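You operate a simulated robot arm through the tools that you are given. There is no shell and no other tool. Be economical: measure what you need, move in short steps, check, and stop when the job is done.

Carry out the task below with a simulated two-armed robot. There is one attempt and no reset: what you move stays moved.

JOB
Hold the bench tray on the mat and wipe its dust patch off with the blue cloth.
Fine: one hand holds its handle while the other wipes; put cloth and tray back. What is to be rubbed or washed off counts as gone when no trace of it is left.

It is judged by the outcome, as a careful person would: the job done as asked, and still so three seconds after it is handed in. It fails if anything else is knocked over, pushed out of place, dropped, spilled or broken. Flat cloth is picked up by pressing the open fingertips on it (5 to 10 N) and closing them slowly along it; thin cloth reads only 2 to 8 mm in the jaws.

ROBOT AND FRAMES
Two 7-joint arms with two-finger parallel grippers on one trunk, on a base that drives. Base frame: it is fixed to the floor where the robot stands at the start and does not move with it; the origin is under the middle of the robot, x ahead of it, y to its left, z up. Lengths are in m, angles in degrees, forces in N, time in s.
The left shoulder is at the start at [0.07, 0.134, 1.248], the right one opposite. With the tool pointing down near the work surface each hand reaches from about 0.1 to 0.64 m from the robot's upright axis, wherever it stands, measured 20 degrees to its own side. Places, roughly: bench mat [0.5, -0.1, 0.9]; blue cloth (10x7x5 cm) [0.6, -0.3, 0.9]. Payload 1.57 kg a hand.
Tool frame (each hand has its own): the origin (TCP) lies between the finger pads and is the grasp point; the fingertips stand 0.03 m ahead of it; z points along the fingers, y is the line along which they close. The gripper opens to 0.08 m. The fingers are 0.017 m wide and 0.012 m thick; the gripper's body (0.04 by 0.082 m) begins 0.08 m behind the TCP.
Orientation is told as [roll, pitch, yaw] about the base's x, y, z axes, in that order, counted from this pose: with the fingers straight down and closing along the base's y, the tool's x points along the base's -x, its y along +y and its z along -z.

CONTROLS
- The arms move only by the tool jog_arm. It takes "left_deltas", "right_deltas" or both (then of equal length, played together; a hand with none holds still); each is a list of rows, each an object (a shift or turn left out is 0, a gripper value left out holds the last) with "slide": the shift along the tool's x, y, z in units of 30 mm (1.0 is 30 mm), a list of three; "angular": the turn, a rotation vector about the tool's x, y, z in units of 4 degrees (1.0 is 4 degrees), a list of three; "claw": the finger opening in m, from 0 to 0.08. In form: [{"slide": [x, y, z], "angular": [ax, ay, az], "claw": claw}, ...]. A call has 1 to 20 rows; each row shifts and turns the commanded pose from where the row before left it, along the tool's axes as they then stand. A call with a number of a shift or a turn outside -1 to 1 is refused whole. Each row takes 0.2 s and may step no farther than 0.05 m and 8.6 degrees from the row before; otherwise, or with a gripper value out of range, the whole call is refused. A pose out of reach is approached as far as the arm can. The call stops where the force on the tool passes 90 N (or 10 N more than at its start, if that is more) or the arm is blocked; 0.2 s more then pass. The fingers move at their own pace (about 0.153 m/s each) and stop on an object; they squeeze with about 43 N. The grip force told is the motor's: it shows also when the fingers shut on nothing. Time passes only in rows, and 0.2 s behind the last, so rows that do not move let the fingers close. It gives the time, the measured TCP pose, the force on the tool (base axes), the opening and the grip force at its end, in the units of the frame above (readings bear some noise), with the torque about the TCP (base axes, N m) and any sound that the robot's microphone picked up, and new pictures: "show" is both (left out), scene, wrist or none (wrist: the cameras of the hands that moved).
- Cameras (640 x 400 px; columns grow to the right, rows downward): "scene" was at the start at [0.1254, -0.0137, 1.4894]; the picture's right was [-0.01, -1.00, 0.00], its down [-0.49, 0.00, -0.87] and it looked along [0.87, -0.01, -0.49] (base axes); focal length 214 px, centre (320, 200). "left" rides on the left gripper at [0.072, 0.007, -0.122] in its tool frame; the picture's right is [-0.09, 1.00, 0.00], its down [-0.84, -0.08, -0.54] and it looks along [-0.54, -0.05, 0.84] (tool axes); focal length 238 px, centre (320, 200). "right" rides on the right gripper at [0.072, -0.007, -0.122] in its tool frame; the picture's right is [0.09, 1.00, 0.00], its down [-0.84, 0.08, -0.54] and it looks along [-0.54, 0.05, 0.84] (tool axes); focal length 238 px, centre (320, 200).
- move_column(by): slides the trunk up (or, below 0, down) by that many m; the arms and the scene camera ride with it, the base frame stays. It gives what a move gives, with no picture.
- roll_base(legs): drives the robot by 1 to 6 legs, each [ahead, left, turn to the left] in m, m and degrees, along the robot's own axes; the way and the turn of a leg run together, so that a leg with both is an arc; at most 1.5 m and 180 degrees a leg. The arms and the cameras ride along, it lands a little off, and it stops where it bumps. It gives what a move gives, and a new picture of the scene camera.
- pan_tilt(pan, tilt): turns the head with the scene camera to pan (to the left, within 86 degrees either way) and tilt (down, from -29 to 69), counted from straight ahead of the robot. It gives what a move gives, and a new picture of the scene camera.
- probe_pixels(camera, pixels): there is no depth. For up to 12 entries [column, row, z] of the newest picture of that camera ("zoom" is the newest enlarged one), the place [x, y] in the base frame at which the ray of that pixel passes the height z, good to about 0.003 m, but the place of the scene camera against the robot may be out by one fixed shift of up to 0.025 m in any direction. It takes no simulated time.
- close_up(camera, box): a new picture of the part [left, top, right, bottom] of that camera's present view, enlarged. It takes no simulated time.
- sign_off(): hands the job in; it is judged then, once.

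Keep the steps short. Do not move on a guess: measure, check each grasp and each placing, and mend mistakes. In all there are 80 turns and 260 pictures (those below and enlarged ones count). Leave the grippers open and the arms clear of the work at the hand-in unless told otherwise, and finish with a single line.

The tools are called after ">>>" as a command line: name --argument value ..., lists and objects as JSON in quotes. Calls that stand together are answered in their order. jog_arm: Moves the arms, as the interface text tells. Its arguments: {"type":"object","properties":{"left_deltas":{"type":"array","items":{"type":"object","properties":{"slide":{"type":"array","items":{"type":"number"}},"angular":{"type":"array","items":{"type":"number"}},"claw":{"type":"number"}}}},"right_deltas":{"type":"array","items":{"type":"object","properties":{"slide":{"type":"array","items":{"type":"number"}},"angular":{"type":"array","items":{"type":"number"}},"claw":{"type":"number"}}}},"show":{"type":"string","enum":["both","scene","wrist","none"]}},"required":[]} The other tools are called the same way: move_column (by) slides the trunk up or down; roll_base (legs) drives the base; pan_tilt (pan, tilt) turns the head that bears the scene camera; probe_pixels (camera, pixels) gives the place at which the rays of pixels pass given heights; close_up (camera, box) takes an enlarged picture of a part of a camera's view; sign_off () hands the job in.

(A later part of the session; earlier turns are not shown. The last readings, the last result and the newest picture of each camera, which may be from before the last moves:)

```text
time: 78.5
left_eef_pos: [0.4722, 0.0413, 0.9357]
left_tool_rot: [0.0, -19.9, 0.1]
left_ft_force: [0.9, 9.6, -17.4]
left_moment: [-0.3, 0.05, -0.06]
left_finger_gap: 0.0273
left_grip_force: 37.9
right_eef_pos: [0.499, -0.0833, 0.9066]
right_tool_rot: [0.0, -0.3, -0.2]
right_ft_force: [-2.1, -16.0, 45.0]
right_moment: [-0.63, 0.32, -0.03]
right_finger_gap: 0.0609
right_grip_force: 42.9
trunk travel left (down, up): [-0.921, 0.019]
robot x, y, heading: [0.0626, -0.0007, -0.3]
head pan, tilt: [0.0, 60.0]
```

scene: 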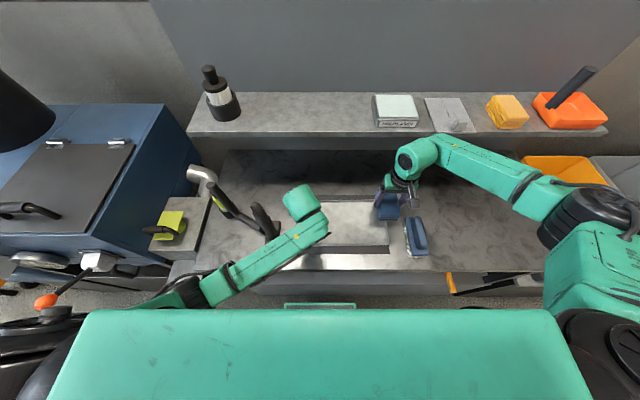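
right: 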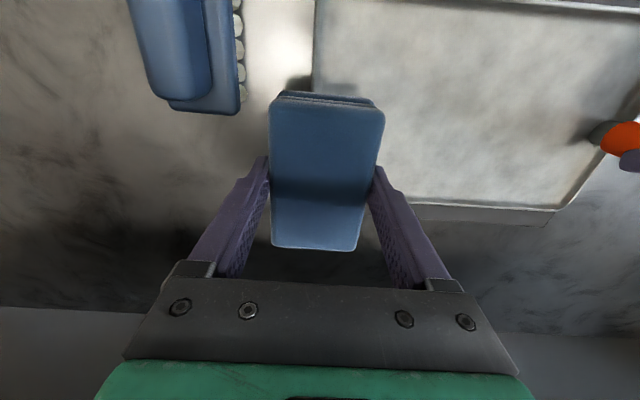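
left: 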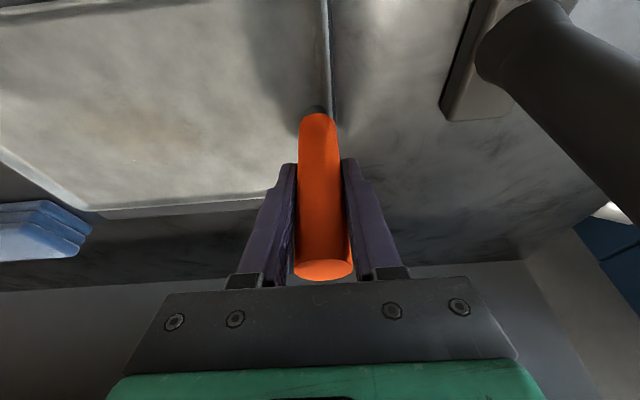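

Firm contact at 45 N. One centre stroke back to the right, then I'll lift and carry the cloth to (0.507, −0.30, 1.0).

>>> jog_arm --right_deltas '[{"slide": [0.35, 0, -0.03]}, {"slide": [0.4, 0, 0]}, {"slide": [0, -0.57, 0]}, {"slide": [0, -0.57, 0]}, {"slide": [0, -0.57, 0]}, {"slide": [0, -0.57, 0]}, {"slide": [0, 0, -0.5]}, {"slide": [0, 0, -0.9]}, {"slide": [0, 0, -0.9]}, {"slide": [0, 0, -0.8]}, {"slide": [-0.2, -0.8, 0]}, {"slide": [-0.2, -0.8, 0]}, {"slide": [-0.2, -0.8, 0]}, {"slide": [-0.2, -0.8, 0]}, {"slide": [-0.2, -0.8, 0]}, {"slide": [0, -0.8, 0]}, {}]' --show "wrist"

>>> close_up --camera "left" --box '[0, 0, 340, 212]'

>>> close_up --camera "scene" --box '[280, 180, 440, 280]'

```text
time: 82.1
left_eef_pos: [0.4768, 0.0408, 0.9338]
left_tool_rot: [-0.1, -20.0, 0.0]
left_ft_force: [4.7, 1.9, 13.8]
left_moment: [0.16, -0.02, 0.11]
left_finger_gap: 0.0277
left_grip_force: 37.6
right_eef_pos: [0.5046, -0.2945, 0.9963]
right_tool_rot: [-0.1, -0.1, 0.0]
right_ft_force: [-0.5, 1.2, -0.3]
right_moment: [-0.02, -0.02, -0.03]
right_finger_gap: 0.061
right_grip_force: 42.8
trunk travel left (down, up): [-0.921, 0.019]
robot x, y, heading: [0.0603, -0.0007, -0.0]
head pan, tilt: [0.0, 60.0]
```

right: 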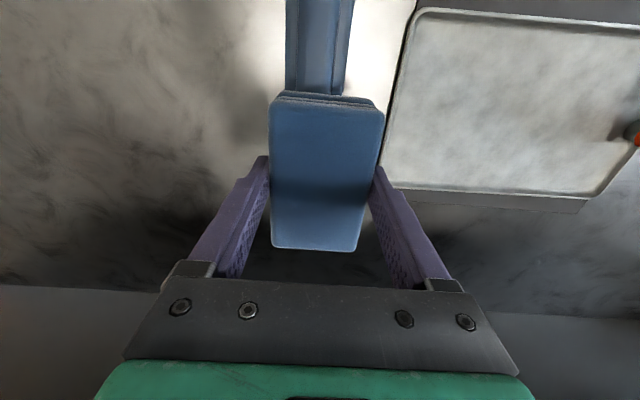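

```text
1.88 times, centred on (170, 106) of left
```

zoom: 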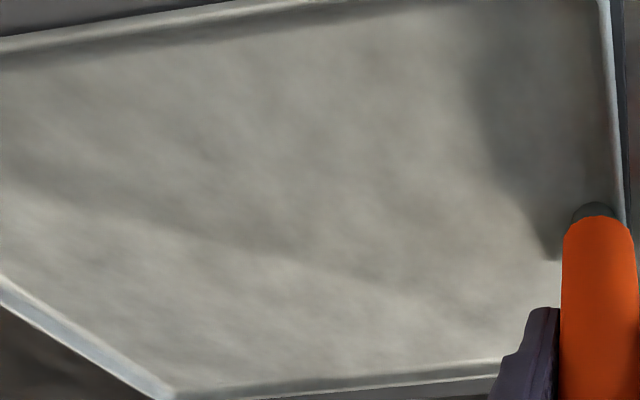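

```text
4.00 times, centred on (360, 230) of scene
```

zoom: 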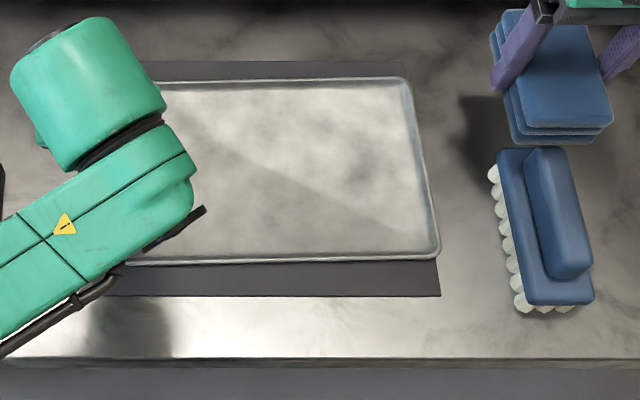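

The tray is clean from every view. Now the cloth goes back: I'll rotate to yaw −90° here.

>>> jog_arm --right_deltas '[{"angular": [0, 0, 1]}, {"angular": [0, 0, 1]}, {"angular": [0, 0, 1]}, {"angular": [0, 0, 1]}, {"angular": [0, 0, 1]}, {"angular": [0, 0, 1]}, {"angular": [0, 0, 1]}, {"angular": [0, 0, 1]}, {"angular": [0, 0, 1]}, {"angular": [0, 0, 1]}, {"angular": [0, 0, 1]}, {"angular": [0, 0, 1]}, {"angular": [0, 0, 1]}, {"angular": [0, 0, 1]}, {"angular": [0, 0, 1]}, {"angular": [0, 0, 1]}, {"angular": [0, 0, 1]}, {"angular": [0, 0, 1]}, {"angular": [0, 0, 1]}, {"angular": [0, 0, 1]}]' --show "none"

>>> jog_arm --right_deltas '[{"angular": [0, 0, 0.8]}, {"angular": [0, 0, 0.85]}, {"angular": [0, 0, 0.85]}, {}]' --show "none"

```text
time: 86.3
left_eef_pos: [0.4764, 0.0409, 0.9357]
left_tool_rot: [0.0, -20.0, 0.0]
left_ft_force: [5.3, 0.9, 18.6]
left_moment: [0.05, -0.04, -0.01]
left_finger_gap: 0.0275
left_grip_force: 38.3
right_eef_pos: [0.5057, -0.2945, 0.9992]
right_tool_rot: [0.1, 0.0, -80.1]
right_ft_force: [-0.8, 0.4, -0.8]
right_moment: [0.01, -0.04, -0.01]
right_finger_gap: 0.0607
right_grip_force: 42.7
trunk travel left (down, up): [-0.921, 0.019]
robot x, y, heading: [0.0576, -0.0009, -0.1]
head pan, tilt: [0.0, 60.0]
```

```text
time: 87.3
left_eef_pos: [0.4756, 0.0404, 0.935]
left_tool_rot: [0.0, -19.8, 0.2]
left_ft_force: [4.4, 1.2, 16.9]
left_moment: [0.04, -0.05, 0.0]
left_finger_gap: 0.0274
left_grip_force: 38.1
right_eef_pos: [0.5051, -0.2951, 0.9987]
right_tool_rot: [0.1, -0.1, -90.2]
right_ft_force: [-0.2, 0.2, -1.0]
right_moment: [-0.03, 0.0, 0.0]
right_finger_gap: 0.061
right_grip_force: 42.8
trunk travel left (down, up): [-0.921, 0.019]
robot x, y, heading: [0.0664, -0.0005, 0.0]
head pan, tilt: [0.0, 60.0]
```

I'll move back over the cloth's original spot and down to z ≈ 0.912, just above the bench.

>>> jog_arm --right_deltas '[{"slide": [-0.07, 0.59, 0.24]}, {"slide": [-0.07, 0.59, 0.24]}, {"slide": [-0.07, 0.59, 0.24]}, {"slide": [-0.07, 0.58, 0.24]}, {"slide": [0, 0, 0.48]}, {"slide": [0, 0, 0.48]}, {"slide": [0, 0, 0.48]}, {"slide": [0, 0, 0.48]}, {}]' --show "wrist"

```text
time: 89.3
left_eef_pos: [0.4752, 0.0399, 0.9357]
left_tool_rot: [0.0, -19.9, 0.0]
left_ft_force: [1.9, 0.0, 13.5]
left_moment: [0.03, -0.02, -0.01]
left_finger_gap: 0.0275
left_grip_force: 38.3
right_eef_pos: [0.5754, -0.3008, 0.913]
right_tool_rot: [0.1, 0.1, -90.0]
right_ft_force: [-1.6, -0.3, -0.7]
right_moment: [0.0, -0.03, -0.02]
right_finger_gap: 0.061
right_grip_force: 42.9
trunk travel left (down, up): [-0.921, 0.019]
robot x, y, heading: [0.0564, -0.0004, 0.3]
head pan, tilt: [0.0, 60.0]
```

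right: 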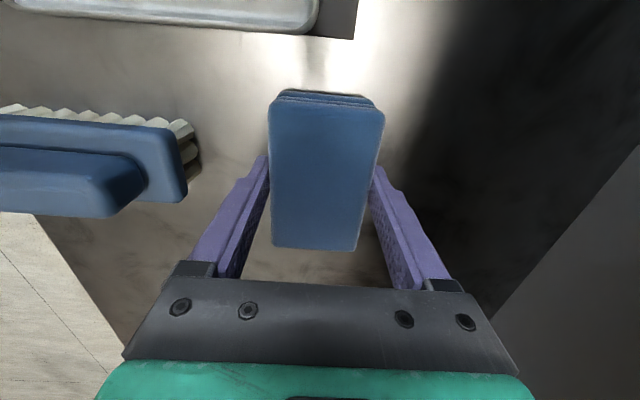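

The y position is 2–3 mm off, so I'll correct it and lower 8 mm in small steps to touch.

>>> jog_arm --right_deltas '[{"slide": [-0.07, 0, 0.1]}, {"slide": [0, 0, 0.1]}, {"slide": [0, 0, 0.06]}, {}]' --show "none"

```text
time: 90.3
left_eef_pos: [0.4752, 0.0392, 0.9355]
left_tool_rot: [0.1, -19.8, 0.1]
left_ft_force: [0.9, 0.0, 12.1]
left_moment: [0.06, 0.01, 0.05]
left_finger_gap: 0.0276
left_grip_force: 38.0
right_eef_pos: [0.5765, -0.3051, 0.9044]
right_tool_rot: [0.1, -0.1, -90.1]
right_ft_force: [-0.6, -0.1, -0.8]
right_moment: [0.04, 0.03, 0.01]
right_finger_gap: 0.0609
right_grip_force: 42.6
trunk travel left (down, up): [-0.921, 0.019]
robot x, y, heading: [0.0592, 0.0046, 0.1]
head pan, tilt: [0.0, 60.0]
```

>>> jog_arm --right_deltas '[{"slide": [0, 0, 0.05]}, {}]' --show "none"

>>> jog_arm --right_deltas '[{"slide": [0, 0, 0.04]}, {}]' --show "none"

```text
time: 90.9
left_eef_pos: [0.4761, 0.0419, 0.9359]
left_tool_rot: [0.0, -19.9, 0.0]
left_ft_force: [0.8, 0.6, 10.6]
left_moment: [0.04, -0.04, 0.0]
left_finger_gap: 0.0275
left_grip_force: 38.0
right_eef_pos: [0.5751, -0.3049, 0.9036]
right_tool_rot: [0.1, -0.1, -90.0]
right_ft_force: [1.0, 0.3, 0.0]
right_moment: [-0.01, -0.02, 0.01]
right_finger_gap: 0.0607
right_grip_force: 43.6
trunk travel left (down, up): [-0.921, 0.019]
robot x, y, heading: [0.0622, 0.0001, 0.1]
head pan, tilt: [0.0, 60.0]
```

```text
time: 91.5
left_eef_pos: [0.4756, 0.0399, 0.9348]
left_tool_rot: [0.0, -19.9, 0.0]
left_ft_force: [3.0, -1.0, 5.5]
left_moment: [0.1, -0.03, 0.01]
left_finger_gap: 0.0276
left_grip_force: 38.3
right_eef_pos: [0.5745, -0.3059, 0.9024]
right_tool_rot: [0.1, 0.0, -90.0]
right_ft_force: [-1.2, -1.6, 6.9]
right_moment: [-0.46, 0.31, -0.04]
right_finger_gap: 0.0609
right_grip_force: 42.7
trunk travel left (down, up): [-0.921, 0.019]
robot x, y, heading: [0.0555, 0.0002, 0.2]
head pan, tilt: [0.0, 60.0]
```

The cloth touches the bench at 7 N. I'll open the fingers and let it rest.

>>> jog_arm --right_deltas '[{"claw": 0.065}, {"claw": 0.072}, {"claw": 0.08}, {}]' --show "wrist"

```text
time: 92.5
left_eef_pos: [0.4758, 0.0402, 0.9354]
left_tool_rot: [0.0, -19.9, 0.0]
left_ft_force: [-1.5, 0.4, 7.8]
left_moment: [0.02, 0.0, 0.0]
left_finger_gap: 0.0275
left_grip_force: 37.4
right_eef_pos: [0.5748, -0.306, 0.9019]
right_tool_rot: [0.1, -0.1, -89.9]
right_ft_force: [-0.4, -0.1, -0.8]
right_moment: [0.05, -0.05, 0.02]
right_finger_gap: 0.0799
right_grip_force: 0.1
trunk travel left (down, up): [-0.921, 0.019]
robot x, y, heading: [0.0591, 0.005, 0.0]
head pan, tilt: [0.0, 60.0]
```

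right: 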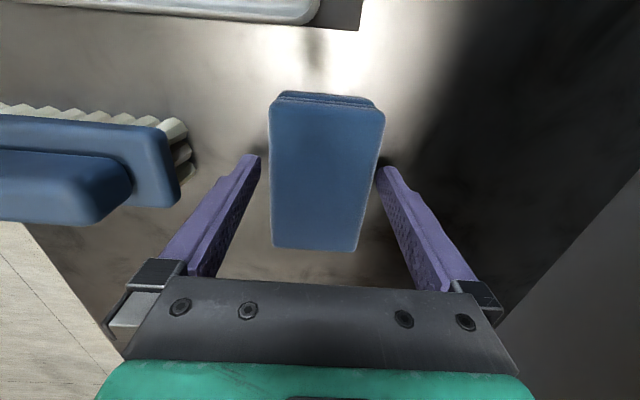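

The cloth is back and released. I'll lift straight up, back off from the shelf, and rise out of the way.

>>> jog_arm --right_deltas '[{"slide": [0, 0, -0.6]}, {"slide": [0, 0, -0.8]}, {"slide": [0, 0, -0.8]}, {"slide": [0, -0.7, -0.3]}, {"slide": [0, -0.8, -0.4]}, {"slide": [0, -0.8, -0.5]}, {"slide": [-0.2, -0.8, -0.5]}, {"slide": [-0.2, -0.8, -0.5]}, {"slide": [-0.3, -0.8, -0.5]}, {"slide": [-0.3, -0.5, -0.7]}, {"slide": [-0.3, 0, -0.9]}, {"slide": [0, 0, -0.9]}, {"slide": [0, 0, -0.9]}, {}]'

```text
time: 95.5
left_eef_pos: [0.4742, 0.0399, 0.9349]
left_tool_rot: [0.0, -19.9, 0.0]
left_ft_force: [-2.2, -0.2, 4.6]
left_moment: [0.05, -0.05, -0.03]
left_finger_gap: 0.0277
left_grip_force: 38.1
right_eef_pos: [0.4184, -0.3442, 1.1525]
right_tool_rot: [0.0, 0.0, -90.0]
right_ft_force: [0.1, -0.5, -0.4]
right_moment: [0.02, -0.02, 0.0]
right_finger_gap: 0.0799
right_grip_force: 0.2
trunk travel left (down, up): [-0.921, 0.019]
robot x, y, heading: [0.0598, -0.0015, -0.2]
head pan, tilt: [0.0, 60.0]
```

scene: 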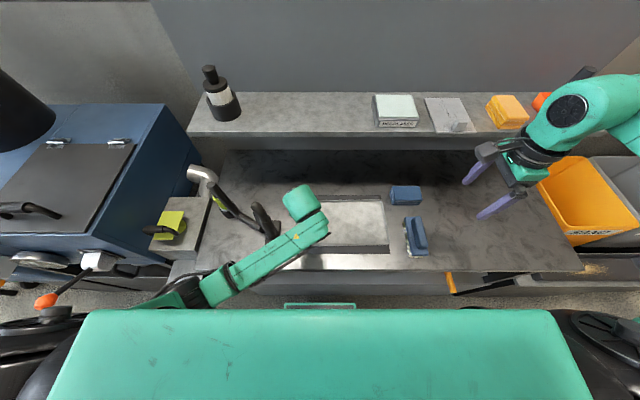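
right: 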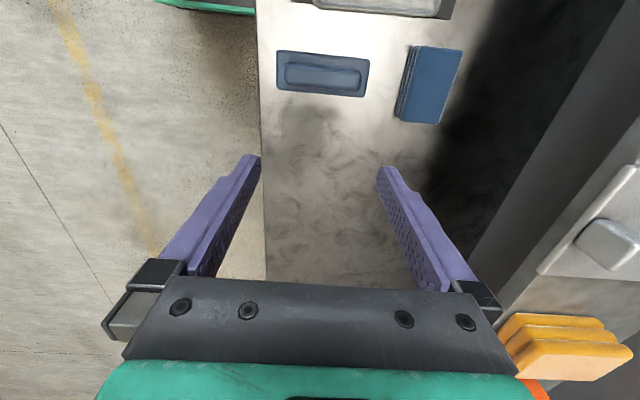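

The cloth sits where it was, and the right hand is clear. I'll lift the tray straight up 0.305 m.

>>> jog_arm --left_deltas '[{"slide": [-0.145, 0, -0.4]}, {"slide": [-0.29, 0, -0.797]}, {"slide": [-0.29, 0, -0.797]}, {"slide": [-0.29, 0, -0.797]}, {"slide": [-0.29, 0, -0.797]}, {"slide": [-0.29, 0, -0.797]}, {"slide": [-0.29, 0, -0.797]}, {"slide": [-0.29, 0, -0.797]}, {"slide": [-0.29, 0, -0.797]}, {"slide": [-0.29, 0, -0.797]}, {"slide": [-0.29, 0, -0.797]}, {"slide": [-0.29, 0, -0.797]}, {"slide": [-0.145, 0, -0.4]}, {}]'

```text
time: 97.2
left_eef_pos: [0.4769, 0.1065, 1.08]
left_tool_rot: [13.1, -18.8, -2.7]
left_ft_force: [0.1, 0.6, -2.9]
left_moment: [0.24, 0.0, -0.01]
left_finger_gap: 0.0275
left_grip_force: 38.2
left hand out of reach, approached as far as the arm can: row 8
right_eef_pos: [0.4207, -0.342, 1.1517]
right_tool_rot: [0.0, -0.1, -90.0]
right_ft_force: [0.5, -0.3, 1.1]
right_moment: [-0.03, -0.01, -0.01]
right_finger_gap: 0.0801
right_grip_force: 0.1
trunk travel left (down, up): [-0.921, 0.019]
robot x, y, heading: [0.0585, 0.0024, 0.1]
head pan, tilt: [0.0, 60.0]
stopped in row 8 (left hand): the arm was blocked; the commanded pose is now the measured one
```

scene: 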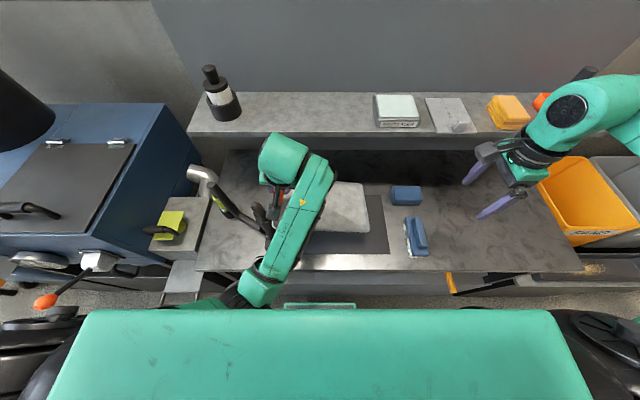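
left: 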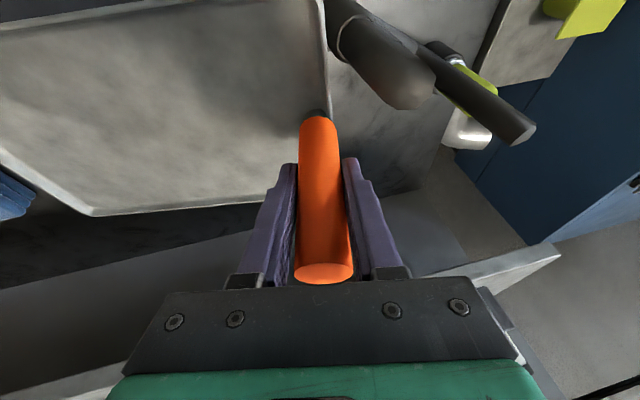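

The arm got blocked partway: the hand drifted to y = 0.107 with 13° roll. Tool force is still only the tray's weight. I'll look closely before moving.

>>> close_up --camera "scene" --box '[180, 120, 420, 310]'

>>> pan_tilt --pan 35 --tilt 60

>>> close_up --camera "left" --box '[240, 0, 640, 250]'

```text
2.11 times, centred on (300, 215) of scene
```

zoom: 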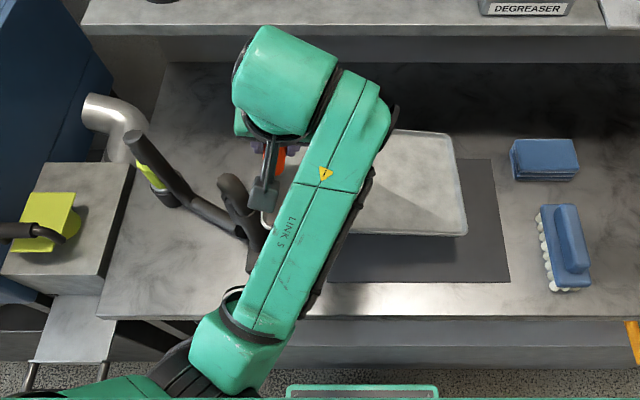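

```text
time: 98.2
left_eef_pos: [0.4764, 0.1045, 1.0824]
left_tool_rot: [13.2, -18.8, -2.7]
left_ft_force: [-0.2, -0.4, -2.6]
left_moment: [0.21, 0.02, 0.0]
left_finger_gap: 0.0276
left_grip_force: 38.0
right_eef_pos: [0.4212, -0.3435, 1.1509]
right_tool_rot: [-0.1, 0.0, -90.2]
right_ft_force: [-0.1, 0.7, -0.1]
right_moment: [-0.04, -0.03, 0.03]
right_finger_gap: 0.08
right_grip_force: 0.0
trunk travel left (down, up): [-0.921, 0.019]
robot x, y, heading: [0.0599, -0.0018, -0.2]
head pan, tilt: [35.0, 60.0]
```

scene: 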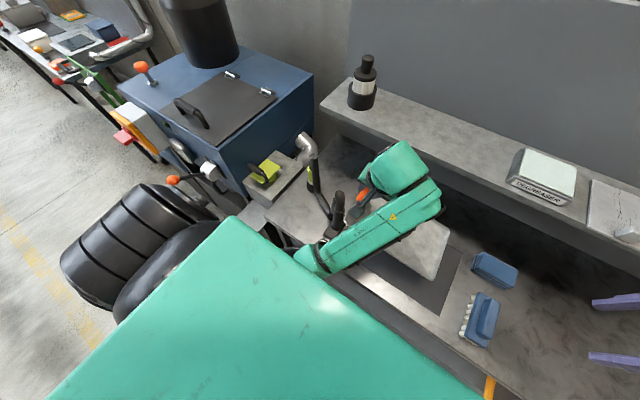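

```text
1.60 times, centred on (440, 125) of left
```

zoom: 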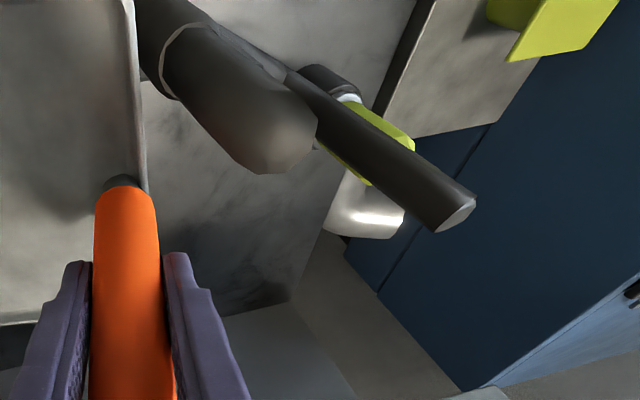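

The forearm lies beside the upright tool handle and the elbow posture has folded. I'll move the hand right and slightly forward (away from that handle), keeping orientation, and see whether the arm follows.

>>> jog_arm --left_deltas '[{"slide": [-0.12, -0.36, -0.04]}, {"slide": [-0.12, -0.36, -0.04]}, {"slide": [-0.12, -0.36, -0.04]}, {}]'

```text
time: 99.4
left_eef_pos: [0.4839, 0.1023, 1.0675]
left_tool_rot: [18.2, -17.7, -3.5]
left_ft_force: [0.7, -0.7, -3.1]
left_moment: [0.22, 0.03, -0.01]
left_finger_gap: 0.0274
left_grip_force: 38.0
right_eef_pos: [0.4199, -0.343, 1.1513]
right_tool_rot: [0.0, 0.0, -90.0]
right_ft_force: [-0.5, -0.3, 0.1]
right_moment: [0.03, 0.03, 0.02]
right_finger_gap: 0.0797
right_grip_force: 0.1
trunk travel left (down, up): [-0.921, 0.019]
robot x, y, heading: [0.0598, -0.0004, 0.0]
head pan, tilt: [35.0, 60.0]
stopped in row 4 (left hand): the arm was blocked; the commanded pose is now the measured one
```

scene: 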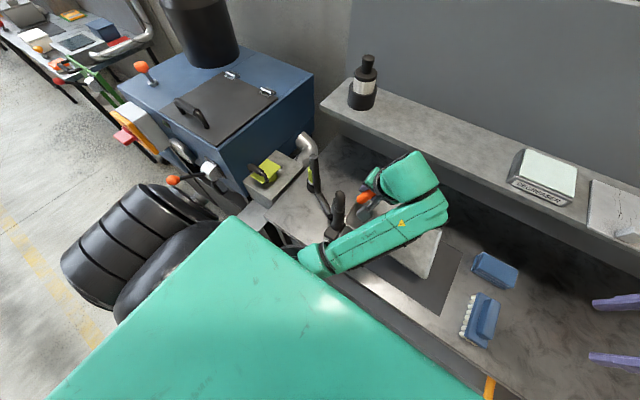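
left: 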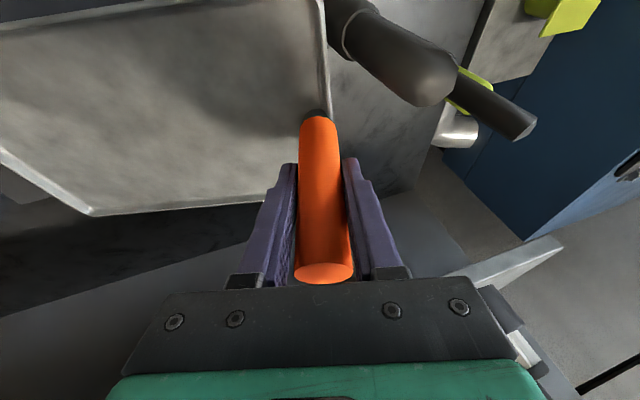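

Rightward is what's blocked: the arm is folded too tightly with its elbow near the chest. Extending forward should open it. The tray's far edge at x = 0.57 has room, so I'll try 50 mm forward.

>>> jog_arm --left_deltas '[{"slide": [-0.4, -0.015, 0.128]}, {"slide": [-0.4, -0.015, 0.128]}, {"slide": [-0.4, -0.015, 0.128]}, {"slide": [-0.4, -0.015, 0.128]}, {}]'

```text
time: 100.8
left_eef_pos: [0.5343, 0.1319, 1.0557]
left_tool_rot: [22.5, -16.9, -3.4]
left_ft_force: [0.2, 0.0, -3.3]
left_moment: [0.2, 0.03, 0.02]
left_finger_gap: 0.0274
left_grip_force: 37.9
right_eef_pos: [0.42, -0.3436, 1.1513]
right_tool_rot: [0.1, 0.1, -89.9]
right_ft_force: [-0.5, 0.0, -0.2]
right_moment: [-0.02, 0.01, 0.01]
right_finger_gap: 0.0801
right_grip_force: 0.1
trunk travel left (down, up): [-0.921, 0.019]
robot x, y, heading: [0.06, -0.0043, -0.1]
head pan, tilt: [35.0, 60.0]
stopped in row 5 (left hand): the arm was blocked; the commanded pose is now the measured one
```

scene: 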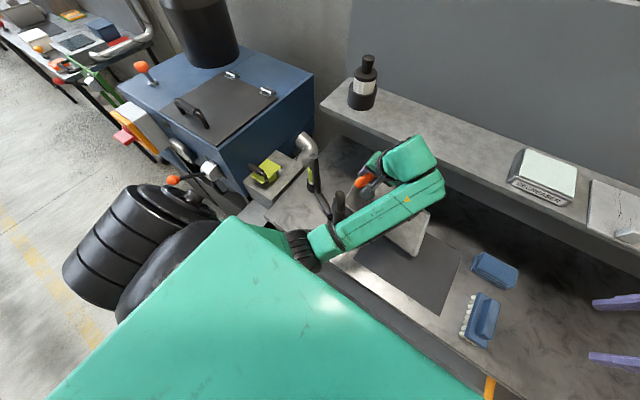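
left: 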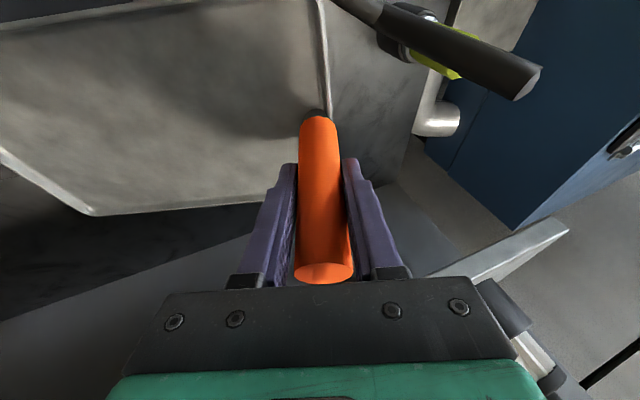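

The hand moved forward but rolled to 22°, so the elbow is pinned near the chest. Driving the base moves arm and tray together without bending the arm. I'll raise the column 18 mm, strafe right away from the upright tool, then back off, giving the arm room to extend.

>>> move_column --by 0.018

>>> roll_base --legs '[[0, -0.05, 0], [-0.1, -0.03, 0]]'

```text
time: 101.5
left_eef_pos: [0.5342, 0.1321, 1.0743]
left_tool_rot: [22.6, -17.0, -3.3]
left_ft_force: [-0.2, -0.4, -2.3]
left_moment: [0.2, 0.01, 0.02]
left_finger_gap: 0.0277
left_grip_force: 37.6
right_eef_pos: [0.4199, -0.3421, 1.1698]
right_tool_rot: [0.1, 0.0, -90.0]
right_ft_force: [0.5, -0.2, 0.1]
right_moment: [0.01, 0.01, -0.01]
right_finger_gap: 0.0801
right_grip_force: 0.0
trunk travel left (down, up): [-0.939, 0.001]
robot x, y, heading: [0.0558, -0.0009, -0.2]
head pan, tilt: [35.0, 60.0]
```

```text
time: 103.2
left_eef_pos: [0.4354, 0.0552, 1.0714]
left_tool_rot: [22.5, -16.7, -3.4]
left_ft_force: [-0.2, 0.9, -2.3]
left_moment: [0.2, 0.05, 0.03]
left_finger_gap: 0.0275
left_grip_force: 38.2
right_eef_pos: [0.3207, -0.4203, 1.1689]
right_tool_rot: [-0.2, -0.1, -90.0]
right_ft_force: [-0.1, 0.5, 0.1]
right_moment: [-0.01, 0.02, -0.01]
right_finger_gap: 0.08
right_grip_force: 0.0
trunk travel left (down, up): [-0.939, 0.001]
robot x, y, heading: [-0.0426, -0.0788, 0.1]
head pan, tilt: [35.0, 60.0]
```

scene: 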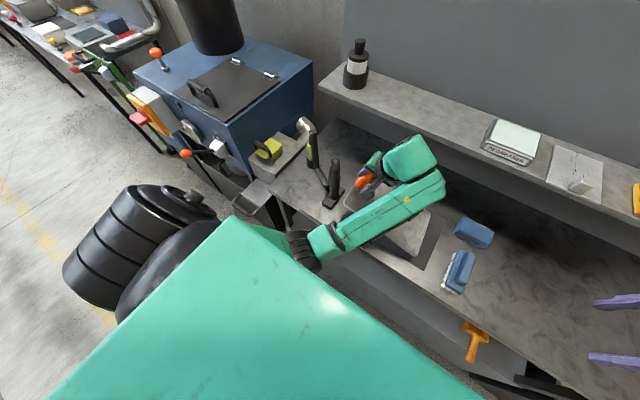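

The upright tool stands undisturbed and the tray is clear of it. I'll back off another 0.12 m.

>>> roll_base --legs '[[-0.12, 0, 0]]'

```text
time: 104.4
left_eef_pos: [0.3182, 0.0535, 1.0719]
left_tool_rot: [22.6, -16.7, -3.4]
left_ft_force: [-0.1, 0.0, -3.2]
left_moment: [0.2, -0.01, 0.02]
left_finger_gap: 0.0273
left_grip_force: 38.3
right_eef_pos: [0.2037, -0.4206, 1.1681]
right_tool_rot: [-0.3, 0.0, -90.1]
right_ft_force: [0.3, -0.1, -0.2]
right_moment: [-0.02, 0.04, 0.0]
right_finger_gap: 0.0799
right_grip_force: 0.0
trunk travel left (down, up): [-0.939, 0.001]
robot x, y, heading: [-0.1589, -0.078, 0.3]
head pan, tilt: [35.0, 60.0]
```

scene: 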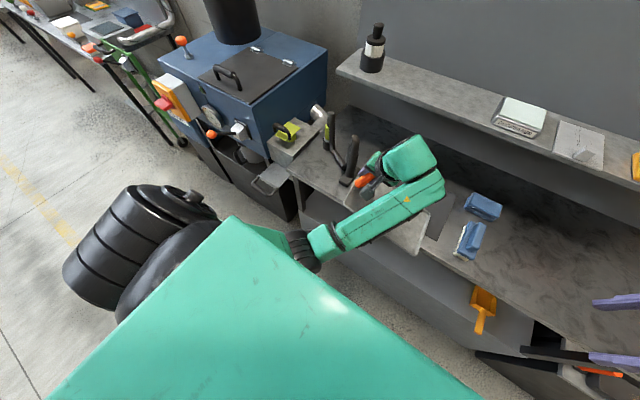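

Now I'll extend the hand 0.10 m forward and 0.10 m up to unfold the arm, keeping its present orientation.

>>> jog_arm --left_deltas '[{"slide": [-0.69, 0.173, -0.332]}, {"slide": [-0.69, 0.173, -0.332]}, {"slide": [-0.69, 0.173, -0.332]}, {"slide": [-0.69, 0.173, -0.332]}, {"slide": [-0.69, 0.173, -0.332]}, {"slide": [-0.69, 0.173, -0.332]}, {}]'

```text
time: 106.0
left_eef_pos: [0.4126, 0.0544, 1.1757]
left_tool_rot: [22.7, -16.9, -3.4]
left_ft_force: [-0.3, -0.2, -3.0]
left_moment: [0.2, 0.05, 0.01]
left_finger_gap: 0.0275
left_grip_force: 37.7
right_eef_pos: [0.1979, -0.4205, 1.1676]
right_tool_rot: [0.2, 0.1, -90.0]
right_ft_force: [0.5, -0.1, -0.7]
right_moment: [0.04, 0.0, 0.03]
right_finger_gap: 0.0801
right_grip_force: 0.0
trunk travel left (down, up): [-0.939, 0.001]
robot x, y, heading: [-0.1596, -0.077, 0.1]
head pan, tilt: [35.0, 60.0]
```

scene: 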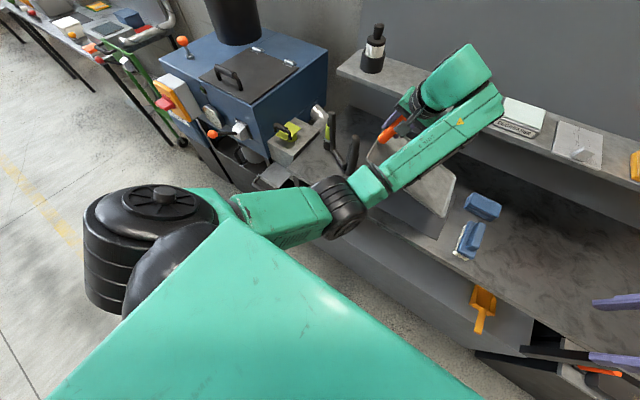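
left: 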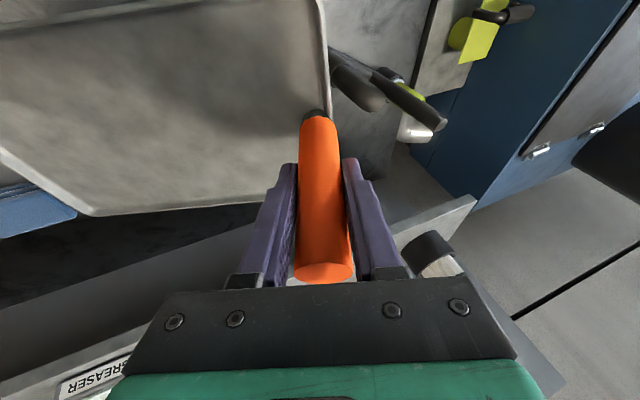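

The arm tracks exactly again. I'll level the tray by undoing the 22.7° roll and the small yaw and pitch drift.

>>> jog_arm --left_deltas '[{"angular": [0.775, -0.088, -0.138]}, {"angular": [0.775, -0.088, -0.138]}, {"angular": [0.775, -0.088, -0.138]}, {"angular": [0.775, -0.088, -0.138]}, {"angular": [0.775, -0.088, -0.138]}, {"angular": [0.775, -0.088, -0.138]}, {"angular": [0.775, -0.088, -0.138]}, {}]'

```text
time: 107.8
left_eef_pos: [0.4125, 0.054, 1.1732]
left_tool_rot: [-0.2, -20.0, 0.2]
left_ft_force: [1.1, -0.3, -3.2]
left_moment: [0.3, -0.01, -0.03]
left_finger_gap: 0.0275
left_grip_force: 38.2
right_eef_pos: [0.1997, -0.4218, 1.1691]
right_tool_rot: [0.0, 0.0, -89.9]
right_ft_force: [0.4, -0.7, -0.4]
right_moment: [0.0, 0.0, 0.03]
right_finger_gap: 0.0799
right_grip_force: 0.1
trunk travel left (down, up): [-0.939, 0.001]
robot x, y, heading: [-0.1572, -0.0774, -0.0]
head pan, tilt: [35.0, 60.0]
```

scene: 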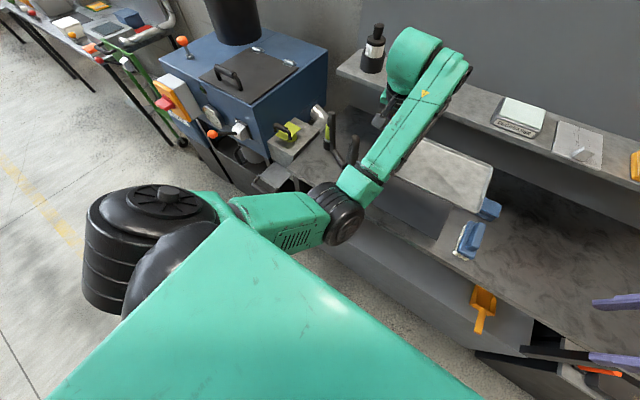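
left: 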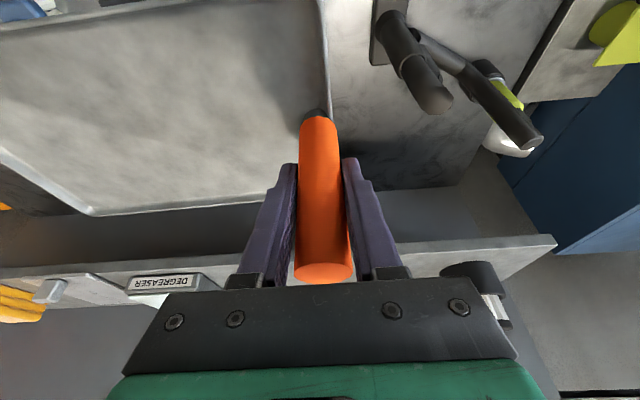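

Level again. I'll raise the tray to z ≈ 1.25 and shift 27 mm left, so that driving back to the earlier base spot lines it up with its old place.

>>> jog_arm --left_deltas '[{"slide": [-0.22, 0.225, -0.6]}, {"slide": [-0.22, 0.225, -0.6]}, {"slide": [-0.22, 0.225, -0.6]}, {"slide": [-0.22, 0.225, -0.6]}, {}]' --show "none"

>>> roll_base --legs '[[0.05, 0.078, 0]]'

```text
time: 109.0
left_eef_pos: [0.4148, 0.0801, 1.2513]
left_tool_rot: [-0.1, -20.0, 0.2]
left_ft_force: [0.4, 0.8, -3.2]
left_moment: [0.27, 0.0, 0.0]
left_finger_gap: 0.0276
left_grip_force: 37.8
right_eef_pos: [0.2008, -0.4228, 1.1693]
right_tool_rot: [0.1, -0.1, -90.0]
right_ft_force: [0.7, 0.3, 0.5]
right_moment: [-0.03, 0.0, -0.01]
right_finger_gap: 0.0801
right_grip_force: 0.1
trunk travel left (down, up): [-0.939, 0.001]
robot x, y, heading: [-0.1592, -0.0767, 0.0]
head pan, tilt: [35.0, 60.0]
```

```text
time: 110.1
left_eef_pos: [0.4597, 0.1499, 1.2542]
left_tool_rot: [0.3, -20.2, 0.0]
left_ft_force: [0.5, -0.5, -3.1]
left_moment: [0.33, -0.02, -0.02]
left_finger_gap: 0.0272
left_grip_force: 38.3
right_eef_pos: [0.2451, -0.3517, 1.1672]
right_tool_rot: [0.2, 0.3, -90.1]
right_ft_force: [-0.5, -0.7, 0.3]
right_moment: [0.01, -0.04, 0.01]
right_finger_gap: 0.08
right_grip_force: 0.0
trunk travel left (down, up): [-0.939, 0.001]
robot x, y, heading: [-0.1127, -0.0003, 0.4]
head pan, tilt: [35.0, 60.0]
```

scene: 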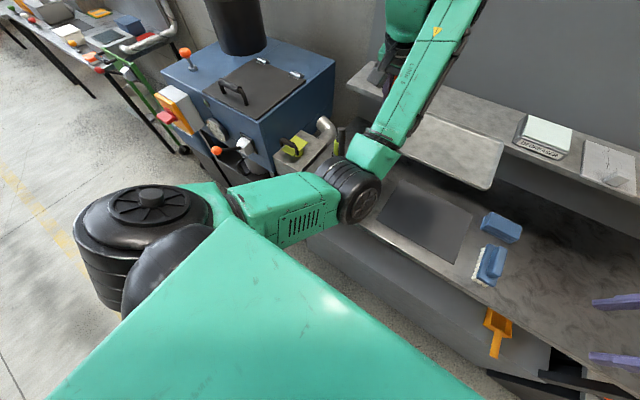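

I'll drive 0.17 m forward, with the tray riding about 58 mm above the shelf top.

>>> roll_base --legs '[[0.17, 0, 0]]'

>>> pan_tilt --pan 0 --tilt 50

```text
time: 111.6
left_eef_pos: [0.6303, 0.1569, 1.2519]
left_tool_rot: [-0.1, -20.1, 0.1]
left_ft_force: [-0.2, -0.1, -2.2]
left_moment: [0.22, 0.02, -0.04]
left_finger_gap: 0.0276
left_grip_force: 38.0
right_eef_pos: [0.4169, -0.3442, 1.17]
right_tool_rot: [0.2, 0.1, -90.0]
right_ft_force: [0.2, 0.1, 1.1]
right_moment: [0.01, -0.02, 0.0]
right_finger_gap: 0.0799
right_grip_force: 0.0
trunk travel left (down, up): [-0.939, 0.001]
robot x, y, heading: [0.057, -0.0048, 0.3]
head pan, tilt: [35.0, 60.0]
```

scene: 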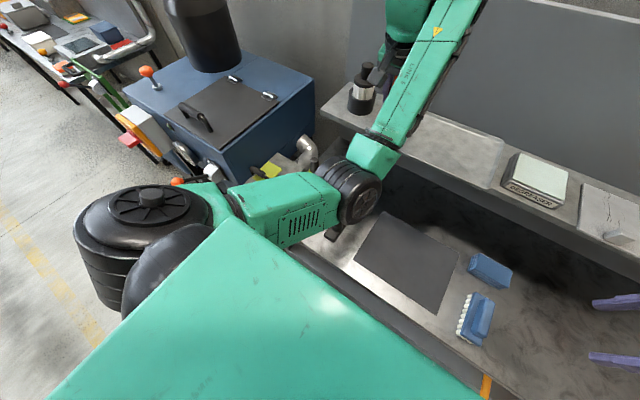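

```text
time: 112.6
left_eef_pos: [0.6365, 0.1563, 1.2497]
left_tool_rot: [-0.2, -20.0, 0.1]
left_ft_force: [-0.6, -0.4, -2.4]
left_moment: [0.28, 0.01, 0.05]
left_finger_gap: 0.0274
left_grip_force: 38.2
right_eef_pos: [0.4208, -0.345, 1.1693]
right_tool_rot: [-0.2, 0.1, -90.0]
right_ft_force: [-0.1, -0.6, -0.5]
right_moment: [-0.01, -0.02, -0.03]
right_finger_gap: 0.0799
right_grip_force: 0.0
trunk travel left (down, up): [-0.939, 0.001]
robot x, y, heading: [0.0567, -0.0014, 0.1]
head pan, tilt: [0.0, 50.0]
```

scene: 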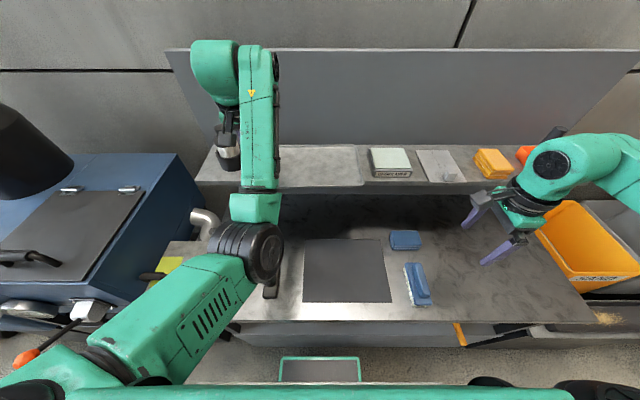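

Over the shelf at (0.636, 0.156, 1.25), with the bottle and box clear. I'll extend forward 0.09 m and down to z ≈ 1.225.

>>> jog_arm --left_deltas '[{"slide": [-0.422, 0.01, 0.302]}, {"slide": [-0.422, 0.01, 0.302]}, {"slide": [-0.422, 0.01, 0.302]}, {"slide": [-0.422, 0.01, 0.302]}, {"slide": [-0.422, 0.01, 0.302]}, {"slide": [-0.422, 0.01, 0.302]}, {}]'

```text
time: 114.2
left_eef_pos: [0.7259, 0.1584, 1.224]
left_tool_rot: [-0.2, -20.1, 0.1]
left_ft_force: [-0.2, -0.3, -2.7]
left_moment: [0.25, -0.02, -0.02]
left_finger_gap: 0.0276
left_grip_force: 37.7
right_eef_pos: [0.4191, -0.3448, 1.1681]
right_tool_rot: [0.0, 0.1, -90.0]
right_ft_force: [1.0, 0.5, -0.5]
right_moment: [-0.02, 0.02, -0.01]
right_finger_gap: 0.0799
right_grip_force: 0.0
trunk travel left (down, up): [-0.939, 0.001]
robot x, y, heading: [0.0585, -0.0008, 0.1]
head pan, tilt: [0.0, 50.0]
```

scene: 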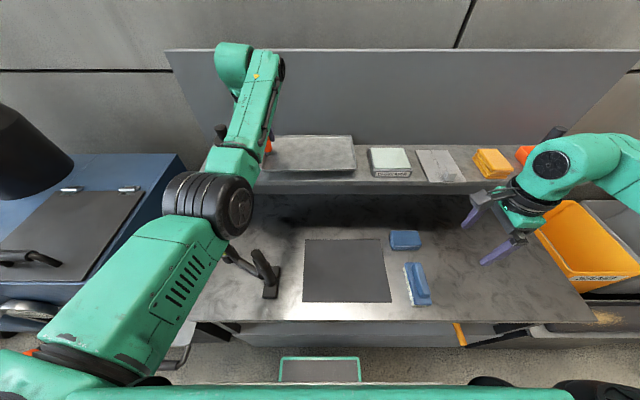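
left: 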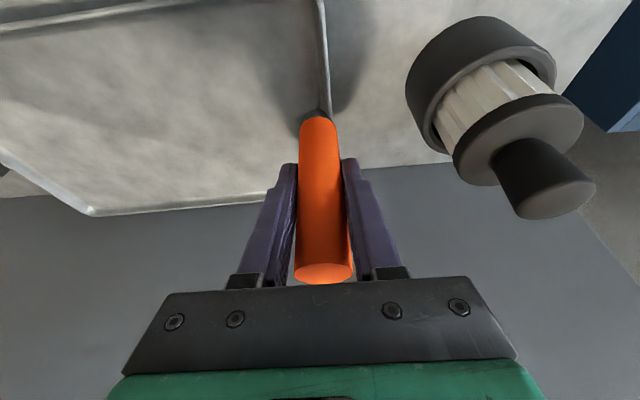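

The view matches the one just after lifting. I'll lower 24 mm in 6 mm steps.

>>> jog_arm --left_deltas '[{"slide": [0.0684, 0, 0.188]}, {"slide": [0.0684, 0, 0.188]}, {"slide": [0.0684, 0, 0.188]}, {"slide": [0.0684, 0, 0.188]}, {}]' --show "none"

>>> jog_arm --left_deltas '[{"slide": [0.0228, 0, 0.0627]}, {}]' --show "none"

```text
time: 115.4
left_eef_pos: [0.7247, 0.1587, 1.2015]
left_tool_rot: [-0.2, -20.0, 0.0]
left_ft_force: [0.0, 0.0, -3.4]
left_moment: [0.29, 0.05, 0.03]
left_finger_gap: 0.0272
left_grip_force: 38.5
right_eef_pos: [0.4199, -0.345, 1.1689]
right_tool_rot: [0.0, 0.0, -89.9]
right_ft_force: [0.5, 0.4, 0.4]
right_moment: [-0.01, 0.0, 0.02]
right_finger_gap: 0.08
right_grip_force: 0.0
trunk travel left (down, up): [-0.939, 0.001]
robot x, y, heading: [0.0608, -0.001, 0.2]
head pan, tilt: [0.0, 50.0]
```

```text
time: 116.0
left_eef_pos: [0.7248, 0.1581, 1.2004]
left_tool_rot: [-0.2, -19.9, 0.1]
left_ft_force: [0.3, 0.0, -3.2]
left_moment: [0.31, 0.03, -0.01]
left_finger_gap: 0.0273
left_grip_force: 37.8
right_eef_pos: [0.4197, -0.3444, 1.1688]
right_tool_rot: [-0.1, 0.0, -90.0]
right_ft_force: [0.3, 0.4, 0.4]
right_moment: [0.04, -0.02, -0.01]
right_finger_gap: 0.0798
right_grip_force: 0.1
trunk travel left (down, up): [-0.939, 0.001]
robot x, y, heading: [0.06, -0.0039, 0.2]
head pan, tilt: [0.0, 50.0]
```

>>> jog_arm --left_deltas '[{"slide": [0.0228, 0, 0.0627]}, {}]' --show "none"

>>> jog_arm --left_deltas '[{"slide": [0.0228, 0, 0.0627]}, {}]' --show "none"

>>> jog_arm --left_deltas '[{"slide": [0.0114, 0, 0.0313]}, {}]' --show "wrist"

```text
time: 116.6
left_eef_pos: [0.7225, 0.158, 1.1972]
left_tool_rot: [-0.2, -20.0, 0.0]
left_ft_force: [0.4, 0.5, -2.3]
left_moment: [0.3, 0.02, 0.03]
left_finger_gap: 0.0277
left_grip_force: 37.5
right_eef_pos: [0.4201, -0.3448, 1.1681]
right_tool_rot: [0.1, 0.1, -90.0]
right_ft_force: [-1.1, -0.3, -0.1]
right_moment: [-0.01, 0.01, -0.03]
right_finger_gap: 0.08
right_grip_force: 0.0
trunk travel left (down, up): [-0.939, 0.001]
robot x, y, heading: [0.0584, -0.0031, 0.2]
head pan, tilt: [0.0, 50.0]
```

```text
time: 117.2
left_eef_pos: [0.7244, 0.1585, 1.1952]
left_tool_rot: [-0.3, -20.0, 0.1]
left_ft_force: [-0.5, -0.9, -2.2]
left_moment: [0.31, 0.04, -0.04]
left_finger_gap: 0.0275
left_grip_force: 38.5
right_eef_pos: [0.4204, -0.3448, 1.169]
right_tool_rot: [0.1, -0.1, -90.0]
right_ft_force: [-0.6, 0.7, -0.8]
right_moment: [-0.01, 0.03, 0.02]
right_finger_gap: 0.08
right_grip_force: 0.1
trunk travel left (down, up): [-0.939, 0.001]
robot x, y, heading: [0.0613, -0.0046, 0.3]
head pan, tilt: [0.0, 50.0]
```

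```text
time: 117.8
left_eef_pos: [0.7255, 0.1583, 1.1948]
left_tool_rot: [-0.2, -20.0, 0.1]
left_ft_force: [-0.3, 1.0, 1.3]
left_moment: [0.39, 0.33, -0.02]
left_finger_gap: 0.0275
left_grip_force: 38.0
right_eef_pos: [0.4192, -0.3452, 1.1693]
right_tool_rot: [0.0, 0.1, -90.1]
right_ft_force: [0.3, -0.7, -0.8]
right_moment: [-0.02, 0.02, -0.04]
right_finger_gap: 0.08
right_grip_force: 0.1
trunk travel left (down, up): [-0.939, 0.001]
robot x, y, heading: [0.0589, 0.0011, -0.0]
head pan, tilt: [0.0, 50.0]
```

left: 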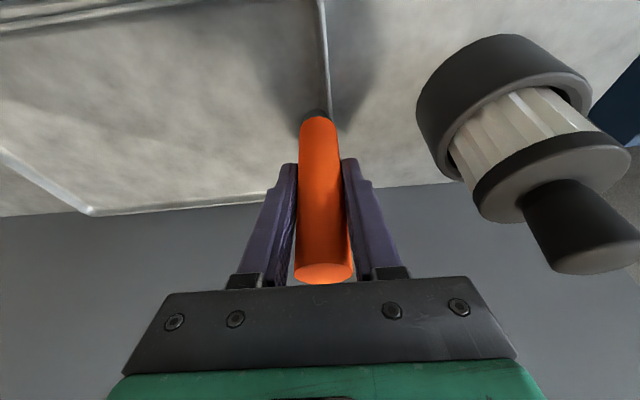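

Contact at z = 1.1948, close to the original 1.196. I'll settle 1 mm more, then open the fingers gently.

>>> jog_arm --left_deltas '[{"slide": [0.0114, 0, 0.0313]}, {}, {"claw": 0.032}, {"claw": 0.045}, {"claw": 0.06}, {}, {}]'

```text
time: 119.4
left_eef_pos: [0.724, 0.1583, 1.194]
left_tool_rot: [-0.2, -20.0, 0.1]
left_ft_force: [-0.1, 0.2, 0.1]
left_moment: [-0.02, 0.0, -0.02]
left_finger_gap: 0.0597
left_grip_force: 0.0
right_eef_pos: [0.4197, -0.3449, 1.1683]
right_tool_rot: [0.0, 0.0, -90.0]
right_ft_force: [0.5, 1.1, 0.7]
right_moment: [0.04, -0.02, 0.02]
right_finger_gap: 0.0801
right_grip_force: 0.0
trunk travel left (down, up): [-0.939, 0.001]
robot x, y, heading: [0.0605, -0.0037, -0.2]
head pan, tilt: [0.0, 50.0]
```

scene: 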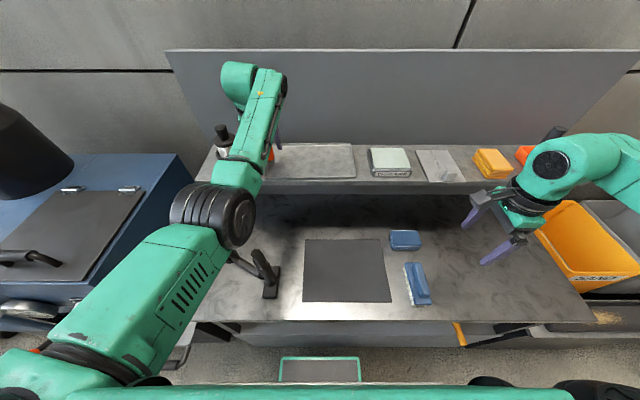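
left: 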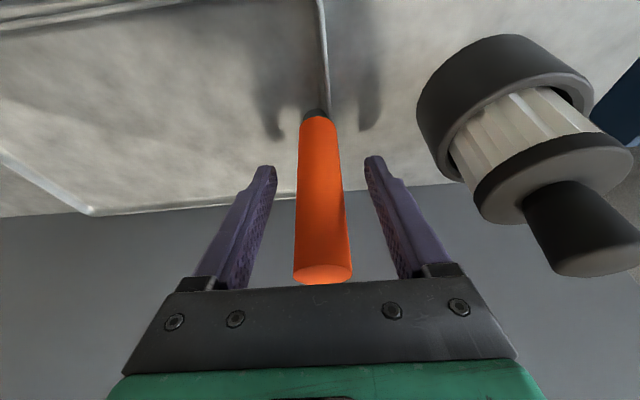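

The tray is released. I'll withdraw the left hand straight up, then back away from the shelf.

>>> jog_arm --left_deltas '[{"slide": [-0.274, 0, -0.752]}, {"slide": [-0.274, 0, -0.752]}, {"slide": [-0.274, 0, -0.752]}, {"slide": [-0.274, 0, -0.752]}, {"slide": [-0.1, 0, -0.752]}, {"slide": [0.75, 0, -0.3]}, {"slide": [0.75, 0, -0.3]}, {"slide": [0.75, 0, -0.3]}, {"slide": [0.75, 0, -0.3]}, {"slide": [0.75, 0, -0.3]}, {"slide": [0.75, 0, -0.3]}, {}]'

>>> close_up --camera "scene" --box '[180, 110, 420, 260]'

>>> close_up --camera "left" --box '[120, 20, 480, 245]'

```text
time: 122.0
left_eef_pos: [0.6441, 0.165, 1.3092]
left_tool_rot: [-0.2, -20.1, 0.0]
left_ft_force: [0.1, 0.2, 0.1]
left_moment: [-0.01, -0.02, -0.02]
left_finger_gap: 0.06
left_grip_force: 0.0
left hand out of reach, approached as far as the arm can: row 9, 10, 11
right_eef_pos: [0.4191, -0.3452, 1.1696]
right_tool_rot: [0.1, 0.0, -90.0]
right_ft_force: [0.2, 0.0, 0.1]
right_moment: [-0.03, -0.02, -0.02]
right_finger_gap: 0.0802
right_grip_force: 0.0
trunk travel left (down, up): [-0.939, 0.001]
robot x, y, heading: [0.0583, -0.0032, -0.1]
head pan, tilt: [0.0, 50.0]
```

scene: 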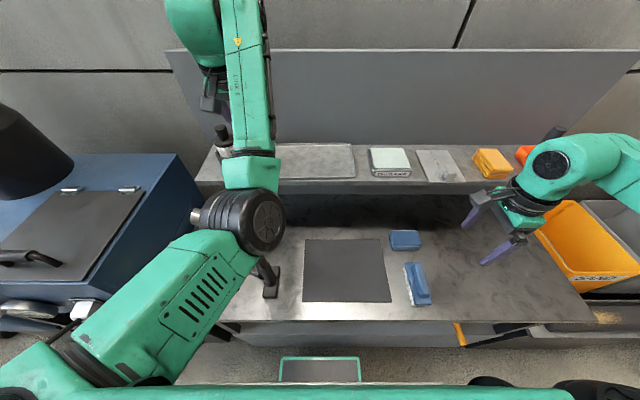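
left: 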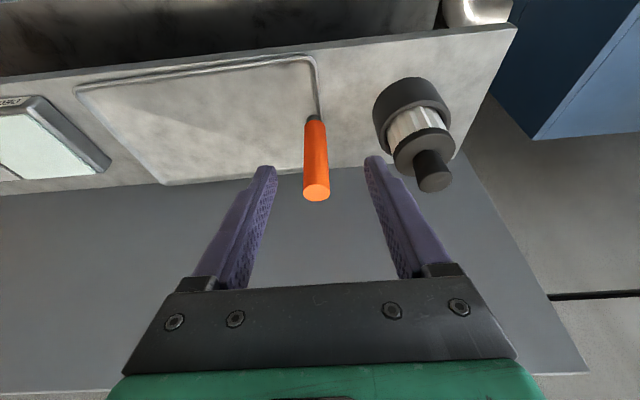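

```text
2.67 times, centred on (300, 185) of scene
```

zoom: 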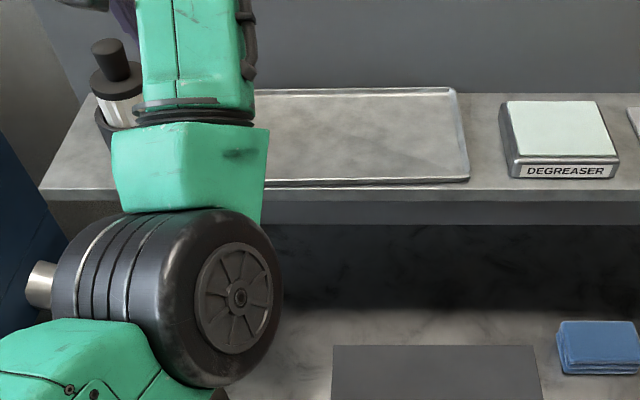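

```text
1.78 times, centred on (300, 132) of left
```

zoom: 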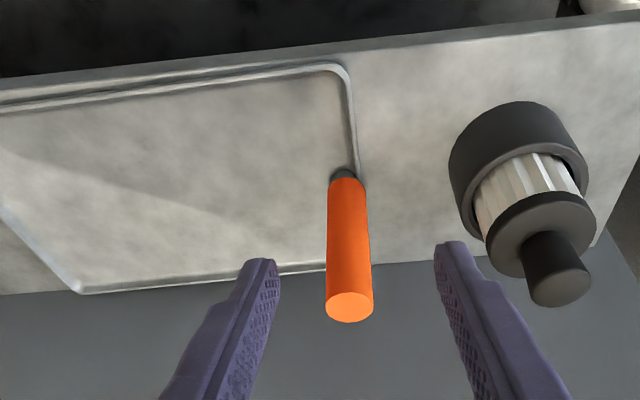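

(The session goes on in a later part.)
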